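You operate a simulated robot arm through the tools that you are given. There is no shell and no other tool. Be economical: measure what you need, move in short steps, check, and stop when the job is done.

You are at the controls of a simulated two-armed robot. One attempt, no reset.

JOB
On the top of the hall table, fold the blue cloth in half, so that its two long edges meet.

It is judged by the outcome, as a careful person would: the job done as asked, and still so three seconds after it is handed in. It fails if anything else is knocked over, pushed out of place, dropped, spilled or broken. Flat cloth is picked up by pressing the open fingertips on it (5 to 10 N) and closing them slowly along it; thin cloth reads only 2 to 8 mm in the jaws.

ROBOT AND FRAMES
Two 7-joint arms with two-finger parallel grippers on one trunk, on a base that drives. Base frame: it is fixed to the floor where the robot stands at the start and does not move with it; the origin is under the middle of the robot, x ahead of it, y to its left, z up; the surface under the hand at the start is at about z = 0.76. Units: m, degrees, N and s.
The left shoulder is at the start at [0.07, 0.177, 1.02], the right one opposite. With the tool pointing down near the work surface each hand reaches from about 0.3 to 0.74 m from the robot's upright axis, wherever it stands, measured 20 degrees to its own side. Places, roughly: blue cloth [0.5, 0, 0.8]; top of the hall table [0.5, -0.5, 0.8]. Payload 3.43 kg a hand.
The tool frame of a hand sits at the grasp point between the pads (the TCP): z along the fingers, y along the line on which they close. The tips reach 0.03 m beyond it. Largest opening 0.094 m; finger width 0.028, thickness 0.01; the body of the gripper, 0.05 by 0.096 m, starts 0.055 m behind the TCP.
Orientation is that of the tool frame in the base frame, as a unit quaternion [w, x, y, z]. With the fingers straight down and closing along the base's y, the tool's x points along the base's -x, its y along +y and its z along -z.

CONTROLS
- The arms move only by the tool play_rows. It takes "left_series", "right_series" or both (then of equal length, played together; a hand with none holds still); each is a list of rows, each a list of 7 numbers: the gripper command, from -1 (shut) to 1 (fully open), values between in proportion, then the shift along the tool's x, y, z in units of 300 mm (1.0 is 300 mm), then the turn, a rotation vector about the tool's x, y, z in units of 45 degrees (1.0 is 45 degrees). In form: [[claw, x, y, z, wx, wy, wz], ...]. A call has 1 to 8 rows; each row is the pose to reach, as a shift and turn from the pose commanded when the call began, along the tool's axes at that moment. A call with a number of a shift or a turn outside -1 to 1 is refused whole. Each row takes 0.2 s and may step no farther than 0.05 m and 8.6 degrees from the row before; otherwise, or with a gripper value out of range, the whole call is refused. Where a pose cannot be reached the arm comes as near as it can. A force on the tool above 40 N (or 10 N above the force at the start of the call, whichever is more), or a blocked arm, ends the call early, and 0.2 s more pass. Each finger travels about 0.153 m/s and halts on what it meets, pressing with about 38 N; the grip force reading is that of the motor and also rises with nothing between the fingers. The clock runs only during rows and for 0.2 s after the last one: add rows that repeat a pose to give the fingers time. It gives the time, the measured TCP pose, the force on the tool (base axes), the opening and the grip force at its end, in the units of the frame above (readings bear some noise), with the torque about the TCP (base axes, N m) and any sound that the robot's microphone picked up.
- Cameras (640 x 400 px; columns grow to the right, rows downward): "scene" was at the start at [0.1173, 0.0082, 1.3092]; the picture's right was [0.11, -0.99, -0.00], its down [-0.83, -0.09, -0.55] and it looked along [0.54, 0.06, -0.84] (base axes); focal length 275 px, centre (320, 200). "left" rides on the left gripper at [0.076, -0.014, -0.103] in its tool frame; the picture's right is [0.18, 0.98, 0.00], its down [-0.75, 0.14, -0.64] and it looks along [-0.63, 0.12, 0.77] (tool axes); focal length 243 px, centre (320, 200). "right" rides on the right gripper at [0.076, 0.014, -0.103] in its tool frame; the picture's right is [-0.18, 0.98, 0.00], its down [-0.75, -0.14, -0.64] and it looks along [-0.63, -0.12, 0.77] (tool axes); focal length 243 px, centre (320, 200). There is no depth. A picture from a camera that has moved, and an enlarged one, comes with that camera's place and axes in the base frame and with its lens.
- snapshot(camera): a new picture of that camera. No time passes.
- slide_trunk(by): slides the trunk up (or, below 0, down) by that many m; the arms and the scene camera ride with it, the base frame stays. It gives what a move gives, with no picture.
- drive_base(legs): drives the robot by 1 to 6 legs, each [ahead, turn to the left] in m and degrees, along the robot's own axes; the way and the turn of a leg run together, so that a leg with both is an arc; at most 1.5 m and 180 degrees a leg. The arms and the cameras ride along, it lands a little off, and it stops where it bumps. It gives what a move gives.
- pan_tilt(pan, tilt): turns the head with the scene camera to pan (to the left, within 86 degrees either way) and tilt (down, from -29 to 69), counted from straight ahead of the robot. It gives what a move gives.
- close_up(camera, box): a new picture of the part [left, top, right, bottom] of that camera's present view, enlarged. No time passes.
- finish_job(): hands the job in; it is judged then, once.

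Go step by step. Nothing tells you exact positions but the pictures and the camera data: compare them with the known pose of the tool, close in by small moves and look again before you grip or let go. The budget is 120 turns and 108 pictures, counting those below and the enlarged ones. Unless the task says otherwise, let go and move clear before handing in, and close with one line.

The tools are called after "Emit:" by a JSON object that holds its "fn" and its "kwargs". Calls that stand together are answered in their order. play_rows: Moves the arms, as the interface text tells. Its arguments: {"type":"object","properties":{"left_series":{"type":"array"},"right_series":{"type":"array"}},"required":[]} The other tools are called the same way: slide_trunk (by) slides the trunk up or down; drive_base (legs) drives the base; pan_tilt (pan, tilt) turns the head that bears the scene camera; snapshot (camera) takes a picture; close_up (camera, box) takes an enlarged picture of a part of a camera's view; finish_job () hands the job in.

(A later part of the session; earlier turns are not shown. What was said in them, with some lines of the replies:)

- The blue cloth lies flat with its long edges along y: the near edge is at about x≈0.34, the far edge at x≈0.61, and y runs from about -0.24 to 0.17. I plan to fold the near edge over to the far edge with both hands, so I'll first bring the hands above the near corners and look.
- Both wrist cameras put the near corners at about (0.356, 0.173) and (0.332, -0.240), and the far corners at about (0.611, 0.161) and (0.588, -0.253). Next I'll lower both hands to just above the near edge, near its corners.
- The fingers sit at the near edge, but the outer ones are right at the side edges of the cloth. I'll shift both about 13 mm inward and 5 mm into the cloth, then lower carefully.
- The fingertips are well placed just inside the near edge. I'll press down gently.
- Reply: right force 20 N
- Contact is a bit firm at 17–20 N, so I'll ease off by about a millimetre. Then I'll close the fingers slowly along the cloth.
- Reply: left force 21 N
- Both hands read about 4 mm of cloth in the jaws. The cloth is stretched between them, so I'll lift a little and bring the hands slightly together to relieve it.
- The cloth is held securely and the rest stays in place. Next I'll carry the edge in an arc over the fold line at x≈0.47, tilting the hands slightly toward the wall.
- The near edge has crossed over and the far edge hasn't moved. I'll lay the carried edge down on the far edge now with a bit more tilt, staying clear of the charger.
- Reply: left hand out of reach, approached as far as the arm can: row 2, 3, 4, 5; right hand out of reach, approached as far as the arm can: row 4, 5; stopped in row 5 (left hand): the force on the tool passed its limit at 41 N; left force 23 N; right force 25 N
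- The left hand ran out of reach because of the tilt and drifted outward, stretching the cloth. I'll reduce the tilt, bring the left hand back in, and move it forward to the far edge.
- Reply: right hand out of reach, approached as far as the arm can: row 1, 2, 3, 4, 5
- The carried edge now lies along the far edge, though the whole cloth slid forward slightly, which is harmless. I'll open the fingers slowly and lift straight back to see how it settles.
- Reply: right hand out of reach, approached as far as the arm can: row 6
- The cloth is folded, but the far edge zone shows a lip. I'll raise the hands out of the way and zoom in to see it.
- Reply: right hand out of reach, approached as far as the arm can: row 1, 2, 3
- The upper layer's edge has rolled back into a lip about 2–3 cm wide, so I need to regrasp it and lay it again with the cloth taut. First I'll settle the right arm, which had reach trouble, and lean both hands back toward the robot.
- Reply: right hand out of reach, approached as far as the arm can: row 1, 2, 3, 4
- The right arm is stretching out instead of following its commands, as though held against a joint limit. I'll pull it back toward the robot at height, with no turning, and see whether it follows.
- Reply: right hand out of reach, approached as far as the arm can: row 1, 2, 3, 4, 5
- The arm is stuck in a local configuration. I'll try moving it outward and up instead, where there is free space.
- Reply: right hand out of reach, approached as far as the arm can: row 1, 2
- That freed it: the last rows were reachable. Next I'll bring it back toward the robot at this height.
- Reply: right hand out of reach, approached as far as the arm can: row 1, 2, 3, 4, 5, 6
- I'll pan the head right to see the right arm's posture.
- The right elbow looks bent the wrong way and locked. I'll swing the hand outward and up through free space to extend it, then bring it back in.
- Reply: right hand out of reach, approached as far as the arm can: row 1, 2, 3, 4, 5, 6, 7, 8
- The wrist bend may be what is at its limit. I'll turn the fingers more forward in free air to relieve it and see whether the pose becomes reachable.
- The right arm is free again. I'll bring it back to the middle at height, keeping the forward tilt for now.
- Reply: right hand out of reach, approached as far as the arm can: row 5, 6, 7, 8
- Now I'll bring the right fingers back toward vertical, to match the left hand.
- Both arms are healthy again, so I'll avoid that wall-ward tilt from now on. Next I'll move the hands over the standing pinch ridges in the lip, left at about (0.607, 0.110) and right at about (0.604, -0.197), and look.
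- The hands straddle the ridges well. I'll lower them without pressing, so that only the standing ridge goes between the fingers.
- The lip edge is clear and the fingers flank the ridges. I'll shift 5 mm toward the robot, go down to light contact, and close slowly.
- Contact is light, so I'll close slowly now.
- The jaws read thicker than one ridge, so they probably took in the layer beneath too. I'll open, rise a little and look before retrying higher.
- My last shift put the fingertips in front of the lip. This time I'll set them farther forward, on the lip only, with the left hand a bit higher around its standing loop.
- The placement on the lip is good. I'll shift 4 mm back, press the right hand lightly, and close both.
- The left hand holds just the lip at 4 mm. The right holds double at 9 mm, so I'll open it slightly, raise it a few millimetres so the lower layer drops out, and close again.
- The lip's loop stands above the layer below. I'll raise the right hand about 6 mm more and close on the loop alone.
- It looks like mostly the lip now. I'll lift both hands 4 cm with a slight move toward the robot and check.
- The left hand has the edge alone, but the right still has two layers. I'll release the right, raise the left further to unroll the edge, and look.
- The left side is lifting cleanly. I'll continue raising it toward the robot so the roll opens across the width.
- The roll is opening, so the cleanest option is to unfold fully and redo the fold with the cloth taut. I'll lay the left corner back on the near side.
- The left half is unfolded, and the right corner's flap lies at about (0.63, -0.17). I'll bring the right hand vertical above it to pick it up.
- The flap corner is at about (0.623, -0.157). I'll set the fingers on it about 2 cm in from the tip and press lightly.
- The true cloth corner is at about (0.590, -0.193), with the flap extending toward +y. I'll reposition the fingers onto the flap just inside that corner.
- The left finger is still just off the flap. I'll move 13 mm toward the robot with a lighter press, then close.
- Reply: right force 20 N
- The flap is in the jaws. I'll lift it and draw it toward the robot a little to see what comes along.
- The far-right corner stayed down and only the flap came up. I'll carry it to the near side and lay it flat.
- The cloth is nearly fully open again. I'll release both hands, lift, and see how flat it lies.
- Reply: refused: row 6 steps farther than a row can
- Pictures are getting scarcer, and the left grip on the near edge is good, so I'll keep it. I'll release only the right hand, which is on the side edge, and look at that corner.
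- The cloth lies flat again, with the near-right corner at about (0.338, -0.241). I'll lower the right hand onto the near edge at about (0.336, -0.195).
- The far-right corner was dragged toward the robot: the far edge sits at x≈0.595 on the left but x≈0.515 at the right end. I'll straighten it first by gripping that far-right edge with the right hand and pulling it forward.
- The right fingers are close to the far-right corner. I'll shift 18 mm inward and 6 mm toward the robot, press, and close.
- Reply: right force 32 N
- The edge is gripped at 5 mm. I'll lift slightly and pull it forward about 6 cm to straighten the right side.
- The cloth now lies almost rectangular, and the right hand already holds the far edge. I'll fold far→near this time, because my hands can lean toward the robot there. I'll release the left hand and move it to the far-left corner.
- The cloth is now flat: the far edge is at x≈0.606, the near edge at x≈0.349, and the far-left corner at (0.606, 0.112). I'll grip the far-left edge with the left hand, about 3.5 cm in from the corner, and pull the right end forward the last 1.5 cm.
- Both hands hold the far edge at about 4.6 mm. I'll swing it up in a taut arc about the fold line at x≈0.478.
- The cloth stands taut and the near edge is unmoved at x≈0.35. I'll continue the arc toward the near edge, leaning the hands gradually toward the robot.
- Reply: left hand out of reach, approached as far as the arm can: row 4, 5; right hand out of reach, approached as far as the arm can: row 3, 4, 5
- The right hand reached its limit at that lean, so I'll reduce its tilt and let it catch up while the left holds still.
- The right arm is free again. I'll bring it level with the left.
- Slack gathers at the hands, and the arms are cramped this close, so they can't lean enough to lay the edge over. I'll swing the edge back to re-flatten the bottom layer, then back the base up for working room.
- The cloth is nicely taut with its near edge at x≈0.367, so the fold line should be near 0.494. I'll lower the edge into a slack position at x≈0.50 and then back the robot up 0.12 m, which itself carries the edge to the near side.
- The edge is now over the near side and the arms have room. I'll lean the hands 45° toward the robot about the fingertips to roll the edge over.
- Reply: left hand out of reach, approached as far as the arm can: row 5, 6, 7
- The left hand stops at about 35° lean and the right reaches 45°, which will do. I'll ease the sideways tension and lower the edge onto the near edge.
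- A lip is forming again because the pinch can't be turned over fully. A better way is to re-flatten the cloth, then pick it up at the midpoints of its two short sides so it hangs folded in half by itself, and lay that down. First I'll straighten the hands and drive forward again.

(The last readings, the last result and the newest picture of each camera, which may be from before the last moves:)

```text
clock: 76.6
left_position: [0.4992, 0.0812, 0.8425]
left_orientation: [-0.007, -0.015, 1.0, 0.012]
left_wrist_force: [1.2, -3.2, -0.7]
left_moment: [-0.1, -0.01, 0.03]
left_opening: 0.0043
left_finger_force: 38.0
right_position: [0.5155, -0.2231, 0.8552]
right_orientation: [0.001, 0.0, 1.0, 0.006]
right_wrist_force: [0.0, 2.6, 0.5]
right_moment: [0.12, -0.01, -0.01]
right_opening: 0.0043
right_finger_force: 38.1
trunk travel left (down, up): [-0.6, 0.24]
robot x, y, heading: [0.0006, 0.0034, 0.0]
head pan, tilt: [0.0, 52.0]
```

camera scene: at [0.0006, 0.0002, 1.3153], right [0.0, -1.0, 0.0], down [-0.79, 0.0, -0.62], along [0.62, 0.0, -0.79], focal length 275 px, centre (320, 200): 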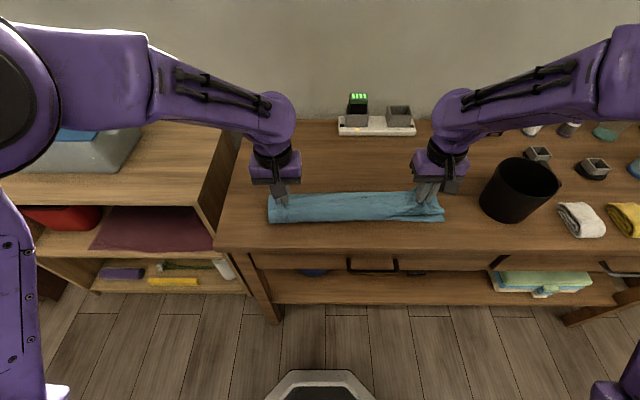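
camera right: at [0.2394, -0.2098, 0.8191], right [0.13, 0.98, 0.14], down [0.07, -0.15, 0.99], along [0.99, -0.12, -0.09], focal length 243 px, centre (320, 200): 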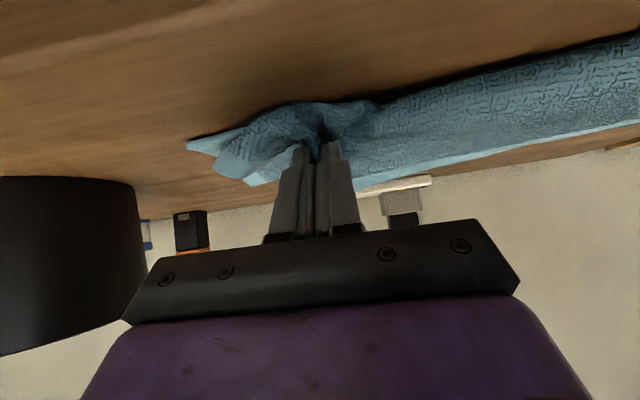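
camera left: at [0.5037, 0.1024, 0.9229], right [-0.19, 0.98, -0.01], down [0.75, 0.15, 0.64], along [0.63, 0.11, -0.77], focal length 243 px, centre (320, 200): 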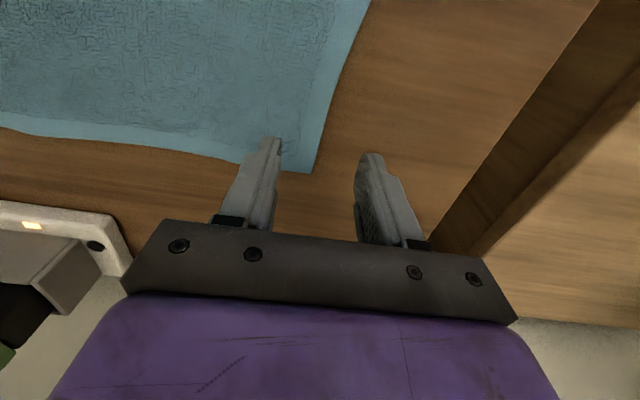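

Now I'll swing the edge back over to the far side, lay it flat, and release.

Emit:
{"fn": "play_rows", "kwargs": {"left_series": [[-1, -0.1, 0, -0.1, 0, 0, 0], [-1, -0.233, 0, -0.15, 0, 0, 0], [-1, -0.317, 0, -0.067, 0, 0, 0], [-1, -0.367, 0, 0.05, 0, 0, 0], [-1, -0.383, 0.01, 0.15, 0, 0, 0], [-1, -0.383, 0.01, 0.15, 0, 0, 0], [-0.5, -0.383, 0.01, 0.15, 0, 0, 0], [0, -0.383, 0.01, 0.15, 0, 0, 0]], "right_series": [[-1, -0.083, 0, -0.067, 0, 0, 0], [-1, -0.183, 0, -0.1, 0, 0, 0], [-1, -0.267, 0, -0.033, 0, 0, 0], [-1, -0.31, -0.02, 0.083, 0, 0, 0], [-1, -0.323, -0.03, 0.193, 0, 0, 0], [-1, -0.323, -0.03, 0.193, 0, 0, 0], [-0.5, -0.323, -0.03, 0.193, 0, 0, 0], [0, -0.323, -0.03, 0.193, 0, 0, 0]]}}

Emit:
{"fn": "play_rows", "kwargs": {"left_series": [[0, 0, 0, -0.1, 0, 0, 0], [0, 0.1, 0.03, -0.2, 0, 0, 0], [0, 0.2, 0.1, -0.25, 0, 0, 0], [0, 0.25, 0.2, -0.3, 0, 0, 0], [0, 0.25, 0.3, -0.3, 0, 0, 0]], "right_series": [[0, 0, 0, -0.1, 0, 0, 0], [0, 0.1, -0.03, -0.2, 0, 0, 0], [0, 0.2, -0.1, -0.25, 0, 0, 0], [0, 0.25, -0.2, -0.3, 0, 0, 0], [0, 0.25, -0.25, -0.3, 0, 0, 0]]}}

Emit:
{"fn": "close_up", "kwargs": {"camera": "scene", "box": [220, 150, 476, 310]}}

```text
clock: 78.4
left_position: [0.614, 0.0918, 0.7956]
left_orientation: [-0.007, -0.016, 1.0, 0.014]
left_wrist_force: [-0.3, 0.5, 0.3]
left_moment: [0.01, 0.01, -0.01]
left_opening: 0.0465
left_finger_force: 0.0
right_position: [0.6113, -0.2287, 0.7975]
right_orientation: [0.002, 0.002, 1.0, 0.005]
right_wrist_force: [0.2, -2.5, 6.8]
right_moment: [0.12, 0.03, 0.02]
right_opening: 0.046
right_finger_force: 0.0
trunk travel left (down, up): [-0.6, 0.24]
robot x, y, heading: [-0.001, 0.0023, -0.0]
head pan, tilt: [0.0, 52.0]
```

```text
clock: 79.6
left_position: [0.5353, 0.1775, 0.888]
left_orientation: [-0.007, -0.015, 1.0, 0.013]
left_wrist_force: [-0.1, 0.5, 0.0]
left_moment: [0.01, -0.04, -0.04]
left_opening: 0.0471
left_finger_force: 0.0
right_position: [0.5358, -0.3073, 0.887]
right_orientation: [0.002, 0.0, 1.0, 0.006]
right_wrist_force: [-0.8, -0.6, -0.6]
right_moment: [-0.01, 0.01, 0.02]
right_opening: 0.0471
right_finger_force: 0.0
trunk travel left (down, up): [-0.6, 0.24]
robot x, y, heading: [-0.0016, 0.0005, 0.1]
head pan, tilt: [0.0, 52.0]
```

```text
2.50 times, centred on (348, 230) of scene
camera zoom: at [0.1232, 0.0017, 1.3152], right [0.0, -1.0, 0.0], down [-0.79, 0.0, -0.61], along [0.61, 0.0, -0.79], focal length 687 px, centre (250, 125)
```

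zoom: 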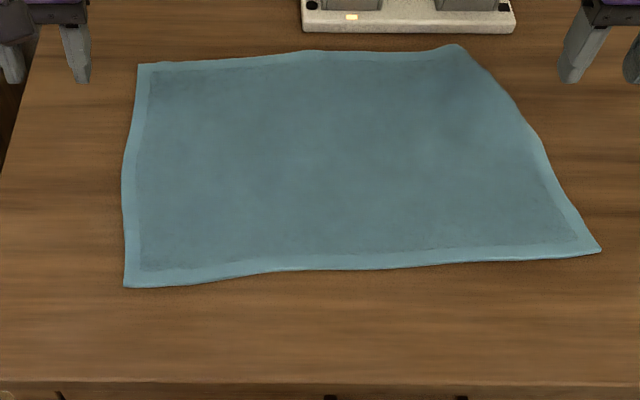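

The cloth is flat again apart from its far-right corner, which is tucked under and should drop free when lifted. The short-side midpoints are at about (0.502, 0.117) and (0.536, -0.299). I'll turn both hands about vertical so the fingers close across the fold line.

Emit:
{"fn": "play_rows", "kwargs": {"left_series": [[0, 0.02, -0.05, 0, 0, 0, -0.167], [0, 0.04, -0.1, 0, 0, 0, -0.333], [0, 0.06, -0.15, 0, 0, 0, -0.5], [0, 0.08, -0.2, 0, 0, 0, -0.667], [0, 0.1, -0.25, 0, 0, 0, -0.833], [0, 0.106, -0.27, 0, 0, 0, -1.0], [0, 0.106, -0.27, 0, 0, 0, -1.0]], "right_series": [[0, 0, 0.02, 0, 0, 0, 0.167], [0, 0, 0.04, 0, 0, 0, 0.333], [0, 0, 0.06, 0, 0, 0, 0.5], [0, 0, 0.08, 0, 0, 0, 0.667], [0, 0, 0.094, 0, 0, 0, 0.833], [0, 0, 0.094, 0, 0, 0, 1.0], [0, 0, 0.094, 0, 0, 0, 1.0]]}}

Emit:
{"fn": "play_rows", "kwargs": {"left_series": [[0, 0, 0, 0, 0, 0, -0.167], [0, 0, 0, 0, 0, 0, -0.333], [0, 0, 0, 0, 0, 0, -0.5], [0, 0, 0, 0, 0, 0, -0.667], [0, 0, 0, 0, 0, 0, -0.833], [0, 0, 0, 0, 0, 0, -1.0], [0, 0, 0, 0, 0, 0, -1.0]], "right_series": [[0, 0, 0, 0, 0, 0, 0.16], [0, 0, 0, 0, 0, 0, 0.32], [0, 0, 0, 0, 0, 0, 0.48], [0, 0, 0, 0, 0, 0, 0.64], [0, 0, 0, 0, 0, 0, 0.8], [0, 0, 0, 0, 0, 0, 0.9], [0, 0, 0, 0, 0, 0, 0.9]]}}

Emit:
{"fn": "snapshot", "kwargs": {"camera": "scene"}}

```text
clock: 81.2
left_position: [0.5069, 0.0921, 0.887]
left_orientation: [-0.002, -0.398, 0.917, 0.014]
left_wrist_force: [-0.8, 0.6, -0.5]
left_moment: [-0.01, -0.01, 0.05]
left_opening: 0.047
left_finger_force: 0.0
right_position: [0.537, -0.2777, 0.8885]
right_orientation: [-0.001, 0.383, 0.924, 0.006]
right_wrist_force: [0.0, -0.1, -0.2]
right_moment: [0.0, 0.01, -0.03]
right_opening: 0.0469
right_finger_force: 0.0
trunk travel left (down, up): [-0.6, 0.24]
robot x, y, heading: [-0.0038, -0.0001, 0.3]
head pan, tilt: [0.0, 52.0]
```

```text
clock: 82.8
left_position: [0.5125, 0.1005, 0.8998]
left_orientation: [0.013, 0.729, -0.684, 0.008]
left_wrist_force: [-0.2, -0.3, -0.5]
left_moment: [0.0, 0.02, 0.01]
left_opening: 0.0474
left_finger_force: 0.1
right_position: [0.5374, -0.2785, 0.887]
right_orientation: [-0.002, 0.68, 0.734, 0.004]
right_wrist_force: [0.2, -0.8, 0.8]
right_moment: [0.0, 0.02, -0.01]
right_opening: 0.047
right_finger_force: 0.2
trunk travel left (down, up): [-0.6, 0.24]
robot x, y, heading: [-0.0026, -0.0017, -0.1]
head pan, tilt: [0.0, 52.0]
```

```text
14 pictures are left
camera scene: at [0.1223, 0.0007, 1.3153], right [0.0, -1.0, 0.0], down [-0.79, 0.0, -0.62], along [0.62, 0.0, -0.79], focal length 275 px, centre (320, 200)
```

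scene: 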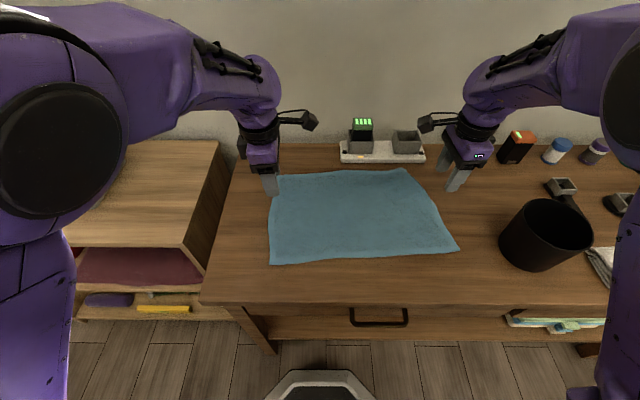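

Both hands now close across the fold line. I'll lower them to just above the cloth at the two midpoints and check.

Emit:
{"fn": "play_rows", "kwargs": {"left_series": [[0, 0.011, 0.031, 0.1, 0, 0, 0], [0, 0.011, 0.031, 0.2, 0, 0, 0], [0, 0.011, 0.031, 0.28, 0, 0, 0], [0, 0.011, 0.031, 0.325, 0, 0, 0], [0, 0.011, 0.031, 0.325, 0, 0, 0]], "right_series": [[0, 0, -0.01, 0.1, 0, 0, 0], [0, 0, -0.01, 0.18, 0, 0, 0], [0, 0, -0.01, 0.25, 0, 0, 0], [0, 0, -0.01, 0.285, 0, 0, 0], [0, 0, -0.01, 0.285, 0, 0, 0]]}}

Emit:
{"fn": "snapshot", "kwargs": {"camera": "left"}}

Emit:
{"fn": "snapshot", "kwargs": {"camera": "right"}}

```text
clock: 84.0
left_position: [0.5049, 0.0974, 0.8016]
left_orientation: [0.019, 0.735, -0.677, 0.01]
left_wrist_force: [0.9, 1.0, -0.3]
left_moment: [0.0, 0.01, -0.03]
left_opening: 0.0469
left_finger_force: 0.1
right_position: [0.5349, -0.276, 0.8022]
right_orientation: [-0.003, 0.679, 0.734, 0.006]
right_wrist_force: [0.9, -0.3, -0.5]
right_moment: [0.0, 0.0, -0.01]
right_opening: 0.0472
right_finger_force: 0.1
trunk travel left (down, up): [-0.6, 0.24]
robot x, y, heading: [0.0027, -0.0008, 0.1]
head pan, tilt: [0.0, 52.0]
```

```text
13 pictures are left
camera left: at [0.5279, 0.0264, 0.9077], right [-0.96, -0.26, 0.02], down [-0.2, 0.77, 0.61], along [-0.18, 0.59, -0.79], focal length 243 px, centre (320, 200)
```

left: 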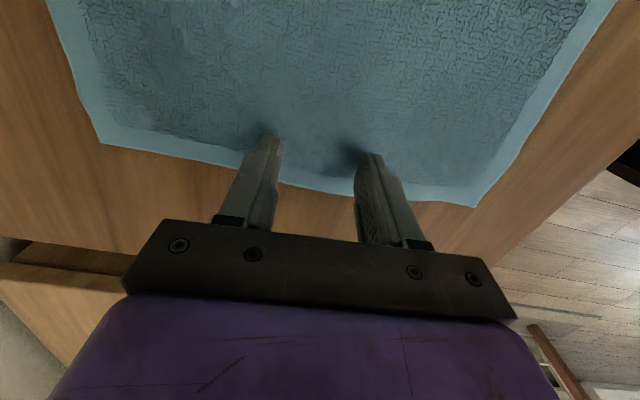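

```text
12 pictures are left
camera right: at [0.5415, -0.202, 0.9041], right [0.99, -0.11, 0.0], down [-0.08, -0.77, 0.63], along [-0.07, -0.63, -0.77], focal length 243 px, centre (320, 200)
```

right: 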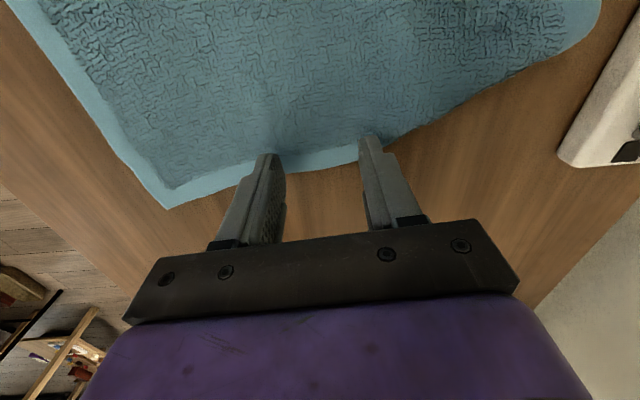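

The left hand is centred on its midpoint; the right needs about 7 mm forward. I'll correct, press lightly and close slowly on both sides.

Emit:
{"fn": "play_rows", "kwargs": {"left_series": [[0, 0, -0.01, 0.01, 0, 0, 0], [0, 0, -0.01, 0.028, 0, 0, 0], [-0.15, 0, -0.01, 0.028, 0, 0, 0], [-0.32, 0, -0.01, 0.028, 0, 0, 0], [-0.49, 0, -0.01, 0.028, 0, 0, 0], [-0.66, 0, -0.01, 0.028, 0, 0, 0], [-0.83, 0, -0.01, 0.028, 0, 0, 0], [-1, 0, -0.01, 0.028, 0, 0, 0]], "right_series": [[0, 0, 0.023, 0.01, 0, 0, 0], [0, 0, 0.023, 0.03, 0, 0, 0], [-0.15, 0, 0.023, 0.03, 0, 0, 0], [-0.32, 0, 0.023, 0.03, 0, 0, 0], [-0.49, 0, 0.023, 0.03, 0, 0, 0], [-0.66, 0, 0.023, 0.03, 0, 0, 0], [-0.83, 0, 0.023, 0.03, 0, 0, 0], [-1, 0, 0.023, 0.03, 0, 0, 0]]}}

Emit:
{"fn": "play_rows", "kwargs": {"left_series": [[-1, 0, 0, 0, 0, 0, 0], [-1, 0, 0, -0.05, 0, 0, 0], [-1, 0, 0, -0.1, 0, 0, 0], [-1, 0, 0, -0.1, 0, 0, 0]], "right_series": [[-1, 0, 0, 0, 0, 0, 0], [-1, 0, 0, -0.05, 0, 0, 0], [-1, 0, 0, -0.1, 0, 0, 0], [-1, 0, 0, -0.1, 0, 0, 0]]}}

Emit:
{"fn": "snapshot", "kwargs": {"camera": "scene"}}

```text
clock: 86.0
left_position: [0.5072, 0.1008, 0.7932]
left_orientation: [0.017, 0.737, -0.676, 0.009]
left_wrist_force: [-2.4, -1.2, 17.5]
left_moment: [0.05, 0.06, 0.03]
left_opening: 0.0046
left_finger_force: 37.9
right_position: [0.5388, -0.2771, 0.7938]
right_orientation: [-0.002, 0.679, 0.734, 0.008]
right_wrist_force: [0.9, 0.4, 4.1]
right_moment: [0.02, -0.04, 0.01]
right_opening: 0.0043
right_finger_force: 38.0
trunk travel left (down, up): [-0.6, 0.24]
robot x, y, heading: [0.0002, -0.0016, 0.1]
head pan, tilt: [0.0, 52.0]
stopped in row 8 (left hand): the force on the tool passed its limit at 41 N (the readings are from after the stop); the commanded pose is now the measured one
```

```text
clock: 87.0
left_position: [0.5099, 0.102, 0.8199]
left_orientation: [0.019, 0.737, -0.676, 0.006]
left_wrist_force: [0.3, 0.2, -0.3]
left_moment: [0.0, 0.05, 0.03]
left_opening: 0.0042
left_finger_force: 38.4
right_position: [0.5425, -0.2772, 0.8232]
right_orientation: [-0.004, 0.679, 0.734, 0.005]
right_wrist_force: [1.0, 0.4, 0.8]
right_moment: [0.01, 0.02, 0.01]
right_opening: 0.0045
right_finger_force: 37.6
trunk travel left (down, up): [-0.6, 0.24]
robot x, y, heading: [0.0024, -0.002, 0.2]
head pan, tilt: [0.0, 52.0]
```

```text
11 pictures are left
camera scene: at [0.1235, 0.0008, 1.3151], right [0.0, -1.0, 0.0], down [-0.79, 0.0, -0.61], along [0.61, 0.0, -0.79], focal length 275 px, centre (320, 200)
```

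scene: 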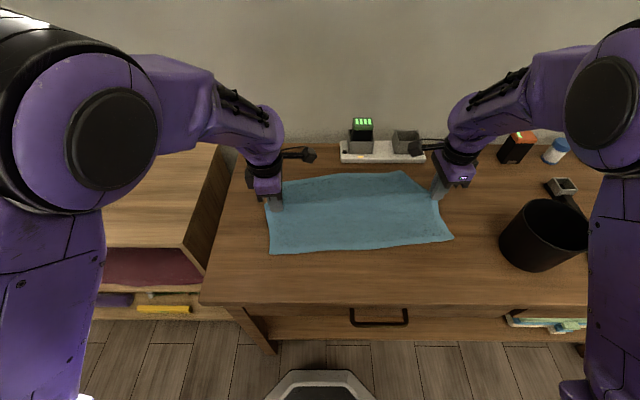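

Both hands hold the fold line at about 4.3 mm. I'll lift the whole cloth clear of the table so the halves hang together, keeping slight outward tension.

Emit:
{"fn": "play_rows", "kwargs": {"left_series": [[-1, -0.005, 0, -0.08, 0, 0, 0], [-1, -0.01, 0, -0.16, 0, 0, 0], [-1, -0.015, 0, -0.24, 0, 0, 0], [-1, -0.015, 0, -0.32, 0, 0, 0], [-1, -0.015, 0, -0.4, 0, 0, 0], [-1, -0.015, 0, -0.48, 0, 0, 0], [-1, -0.015, 0, -0.48, 0, 0, 0], [-1, -0.015, 0, -0.48, 0, 0, 0]], "right_series": [[-1, -0.005, 0, -0.08, 0, 0, 0], [-1, -0.01, 0, -0.16, 0, 0, 0], [-1, -0.015, 0, -0.24, 0, 0, 0], [-1, -0.015, 0, -0.32, 0, 0, 0], [-1, -0.015, 0, -0.4, 0, 0, 0], [-1, -0.015, 0, -0.48, 0, 0, 0], [-1, -0.015, 0, -0.48, 0, 0, 0], [-1, -0.015, 0, -0.48, 0, 0, 0]]}}

Emit:
{"fn": "snapshot", "kwargs": {"camera": "scene"}}

```text
clock: 88.8
left_position: [0.5096, 0.1103, 0.9639]
left_orientation: [0.016, 0.735, -0.678, 0.007]
left_wrist_force: [0.4, -5.6, -0.6]
left_moment: [-0.15, -0.03, 0.01]
left_opening: 0.0044
left_finger_force: 37.3
right_position: [0.5407, -0.2851, 0.9672]
right_orientation: [-0.002, 0.679, 0.734, 0.006]
right_wrist_force: [-0.4, 7.3, 0.2]
right_moment: [0.17, 0.03, -0.01]
right_opening: 0.0043
right_finger_force: 38.2
trunk travel left (down, up): [-0.6, 0.24]
robot x, y, heading: [0.0045, 0.0008, 0.3]
head pan, tilt: [0.0, 52.0]
```

```text
10 pictures are left
camera scene: at [0.1221, 0.0008, 1.3153], right [0.0, -1.0, 0.0], down [-0.79, 0.0, -0.62], along [0.62, 0.0, -0.79], focal length 275 px, centre (320, 200)
```

scene: 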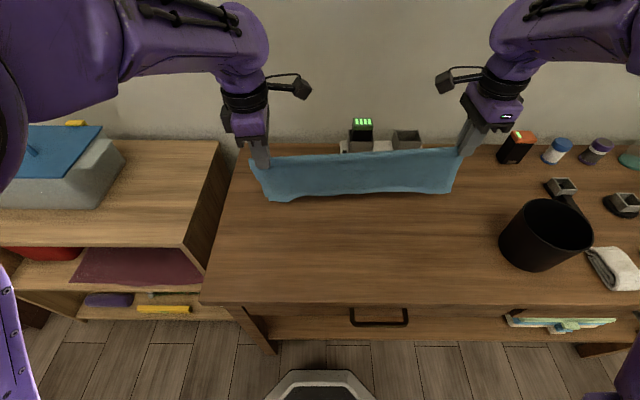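

The cloth hangs folded in half with both long edges at the bottom. I'll check from the right wrist camera whether the tucked far corner dropped free.

Emit:
{"fn": "snapshot", "kwargs": {"camera": "right"}}

```text
9 pictures are left
camera right: at [0.5477, -0.2101, 1.0697], right [0.99, -0.11, 0.0], down [-0.08, -0.77, 0.63], along [-0.07, -0.63, -0.77], focal length 243 px, centre (320, 200)
```

right: 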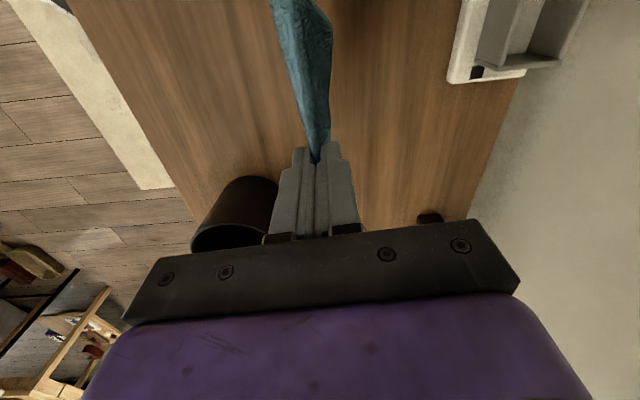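

I can't see that corner from here, so I'll lay the cloth toward the robot; the far half then ends on top, where it can be inspected. I'll touch the edges down and then lower along an arc.

Emit:
{"fn": "play_rows", "kwargs": {"left_series": [[-1, 0, 0, 0.06, 0, 0, 0], [-1, 0, 0, 0.123, 0, 0, 0], [-1, 0, 0.14, 0.173, 0, 0, 0], [-1, 0, 0.26, 0.247, 0, 0, 0], [-1, 0, 0.353, 0.353, 0, 0, 0], [-1, 0, 0.393, 0.447, 0, 0, 0], [-1, 0, 0.393, 0.447, 0, 0, 0]], "right_series": [[-1, 0, 0, 0.065, 0, 0, 0], [-1, 0, 0, 0.133, 0, 0, 0], [-1, 0, -0.14, 0.183, 0, 0, 0], [-1, 0, -0.26, 0.257, 0, 0, 0], [-1, 0, -0.353, 0.363, 0, 0, 0], [-1, 0, -0.393, 0.457, 0, 0, 0], [-1, 0, -0.393, 0.457, 0, 0, 0]]}}

Emit:
{"fn": "snapshot", "kwargs": {"camera": "scene"}}

```text
clock: 90.4
left_position: [0.3876, 0.0977, 0.8325]
left_orientation: [0.015, 0.735, -0.678, 0.005]
left_wrist_force: [-0.7, -2.5, 0.7]
left_moment: [-0.07, 0.0, 0.04]
left_opening: 0.0043
left_finger_force: 37.7
right_position: [0.4222, -0.2916, 0.8276]
right_orientation: [-0.002, 0.679, 0.734, 0.005]
right_wrist_force: [-0.3, 2.6, 0.4]
right_moment: [0.04, 0.01, 0.04]
right_opening: 0.0042
right_finger_force: 38.0
trunk travel left (down, up): [-0.6, 0.24]
robot x, y, heading: [-0.0012, 0.0002, 0.1]
head pan, tilt: [0.0, 52.0]
```

```text
8 pictures are left
camera scene: at [0.122, 0.001, 1.3153], right [0.0, -1.0, 0.0], down [-0.79, 0.0, -0.62], along [0.62, 0.0, -0.79], focal length 275 px, centre (320, 200)
```

scene: 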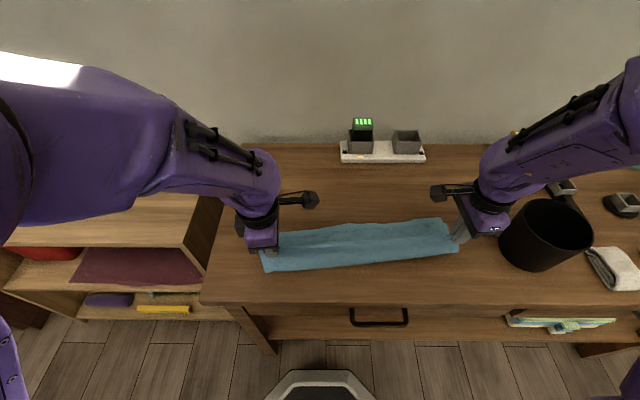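

Both layers are laying down together. I'll lower the rest of the way with a slight extra pull to flatten, keeping clear of the pot.

Emit:
{"fn": "play_rows", "kwargs": {"left_series": [[-1, 0, 0.03, 0.03, 0, 0, 0], [-1, 0, 0.06, 0.06, 0, 0, 0], [-1, 0, 0.08, 0.095, 0, 0, 0], [-1, 0, 0.08, 0.11, 0, 0, 0], [-1, 0, 0.08, 0.11, 0, 0, 0]], "right_series": [[-1, 0, -0.03, 0.03, 0, 0, 0], [-1, 0, -0.06, 0.055, 0, 0, 0], [-1, 0, -0.08, 0.08, 0, 0, 0], [-1, 0, -0.08, 0.093, 0, 0, 0], [-1, 0, -0.08, 0.093, 0, 0, 0]]}}

Emit:
{"fn": "close_up", "kwargs": {"camera": "scene", "box": [220, 150, 476, 310]}}

```text
clock: 91.6
left_position: [0.3668, 0.0958, 0.7976]
left_orientation: [0.017, 0.736, -0.676, 0.007]
left_wrist_force: [0.3, -1.6, 8.0]
left_moment: [0.06, 0.04, 0.0]
left_opening: 0.0043
left_finger_force: 37.9
right_position: [0.4004, -0.291, 0.7998]
right_orientation: [-0.003, 0.679, 0.734, 0.006]
right_wrist_force: [-0.6, 2.4, 3.4]
right_moment: [0.05, -0.02, -0.02]
right_opening: 0.0043
right_finger_force: 38.0
trunk travel left (down, up): [-0.6, 0.24]
robot x, y, heading: [-0.0018, -0.0007, -0.0]
head pan, tilt: [0.0, 52.0]
```

```text
2.50 times, centred on (348, 230) of scene
camera zoom: at [0.1214, 0.0008, 1.3155], right [0.0, -1.0, 0.0], down [-0.79, 0.0, -0.62], along [0.62, 0.0, -0.79], focal length 687 px, centre (250, 125)
```

zoom: 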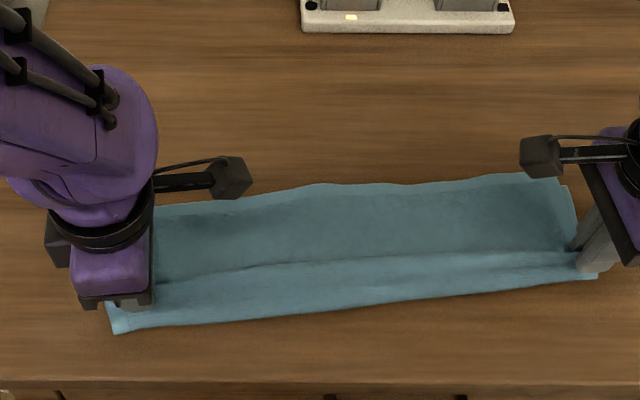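

The folded cloth lies on the table with a ridge where the hands hold it. I'll open slowly, rise straight up, and look at the result.

Emit:
{"fn": "play_rows", "kwargs": {"left_series": [[-0.8, 0, 0, 0, 0, 0, 0], [-0.5, 0, 0, 0, 0, 0, 0], [-0.3, 0, 0, 0, 0, 0, 0], [-0.3, 0, 0, -0.05, 0, 0, 0], [-0.3, 0, 0, -0.15, 0, 0, 0], [-0.3, 0, 0, -0.3, 0, 0, 0], [-0.3, -0.1, 0, -0.4, 0, 0, 0], [-0.3, -0.2, 0, -0.45, 0, 0, 0]], "right_series": [[-0.8, 0, 0, 0, 0, 0, 0], [-0.5, 0, 0, 0, 0, 0, 0], [-0.3, 0, 0, 0, 0, 0, 0], [-0.3, 0, 0, -0.05, 0, 0, 0], [-0.3, 0, 0, -0.15, 0, 0, 0], [-0.3, 0, 0, -0.3, 0, 0, 0], [-0.3, 0, 0, -0.45, 0, 0, 0], [-0.3, 0, 0, -0.6, 0, 0, 0]]}}

Emit:
{"fn": "close_up", "kwargs": {"camera": "scene", "box": [240, 190, 480, 340]}}

```text
clock: 93.4
left_position: [0.3655, 0.1563, 0.933]
left_orientation: [0.016, 0.735, -0.678, 0.006]
left_wrist_force: [0.1, 0.3, 0.7]
left_moment: [-0.01, 0.0, 0.03]
left_opening: 0.0331
left_finger_force: 0.0
right_position: [0.4148, -0.3019, 0.9774]
right_orientation: [-0.009, 0.678, 0.735, 0.015]
right_wrist_force: [-0.8, -0.8, 0.2]
right_moment: [-0.02, 0.03, -0.02]
right_opening: 0.033
right_finger_force: 0.1
right hand out of reach, approached as far as the arm can: row 8
trunk travel left (down, up): [-0.6, 0.24]
robot x, y, heading: [-0.0002, 0.001, 0.2]
head pan, tilt: [0.0, 52.0]
```

```text
2.67 times, centred on (360, 265) of scene
camera zoom: at [0.1222, 0.001, 1.3152], right [0.0, -1.0, 0.0], down [-0.79, 0.0, -0.62], along [0.62, 0.0, -0.79], focal length 733 px, centre (213, 27)
```

zoom: 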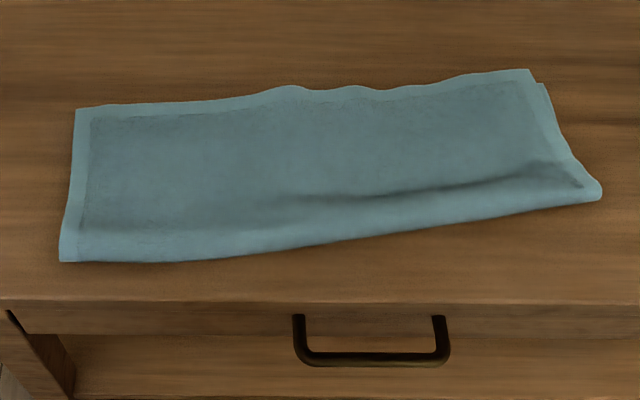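

That is a clean fold: hems on both ends, the corner free and the long edges together at the far side. I'll check the edge alignment up close.

Emit:
{"fn": "close_up", "kwargs": {"camera": "scene", "box": [262, 210, 362, 272]}}

Emit:
{"fn": "close_up", "kwargs": {"camera": "scene", "box": [370, 205, 470, 268]}}

```text
6.40 times, centred on (312, 241) of scene
camera zoom: at [0.1222, 0.001, 1.3152], right [0.0, -1.0, 0.0], down [-0.79, 0.0, -0.62], along [0.62, 0.0, -0.79], focal length 1760 px, centre (371, -62)
```

zoom: 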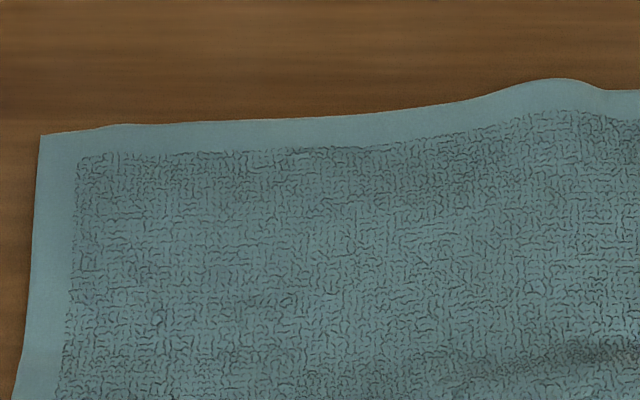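

```text
6.35 times, centred on (420, 236) of scene
camera zoom: at [0.1222, 0.001, 1.3152], right [0.0, -1.0, 0.0], down [-0.79, 0.0, -0.62], along [0.62, 0.0, -0.79], focal length 1746 px, centre (-315, -32)
```

zoom: 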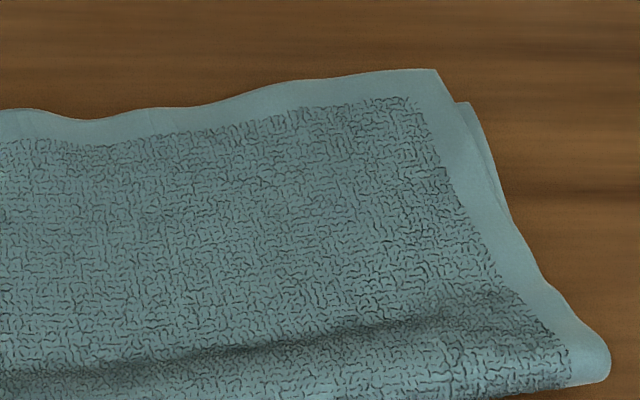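

The cloth lies folded in half on the table, its long edges together to within about 1–1.5 cm. Both hands are open and clear, and nothing else has been moved, so I'm handing in.

Emit:
{"fn": "finish_job", "kwargs": {}}

```text
The job is handed in.
```

The blue cloth is folded in half on the hall table with its two long edges together. The top layer overhangs the bottom one by about 1–1.5 cm at the right-hand end, and a slight ridge remains beside the fold.
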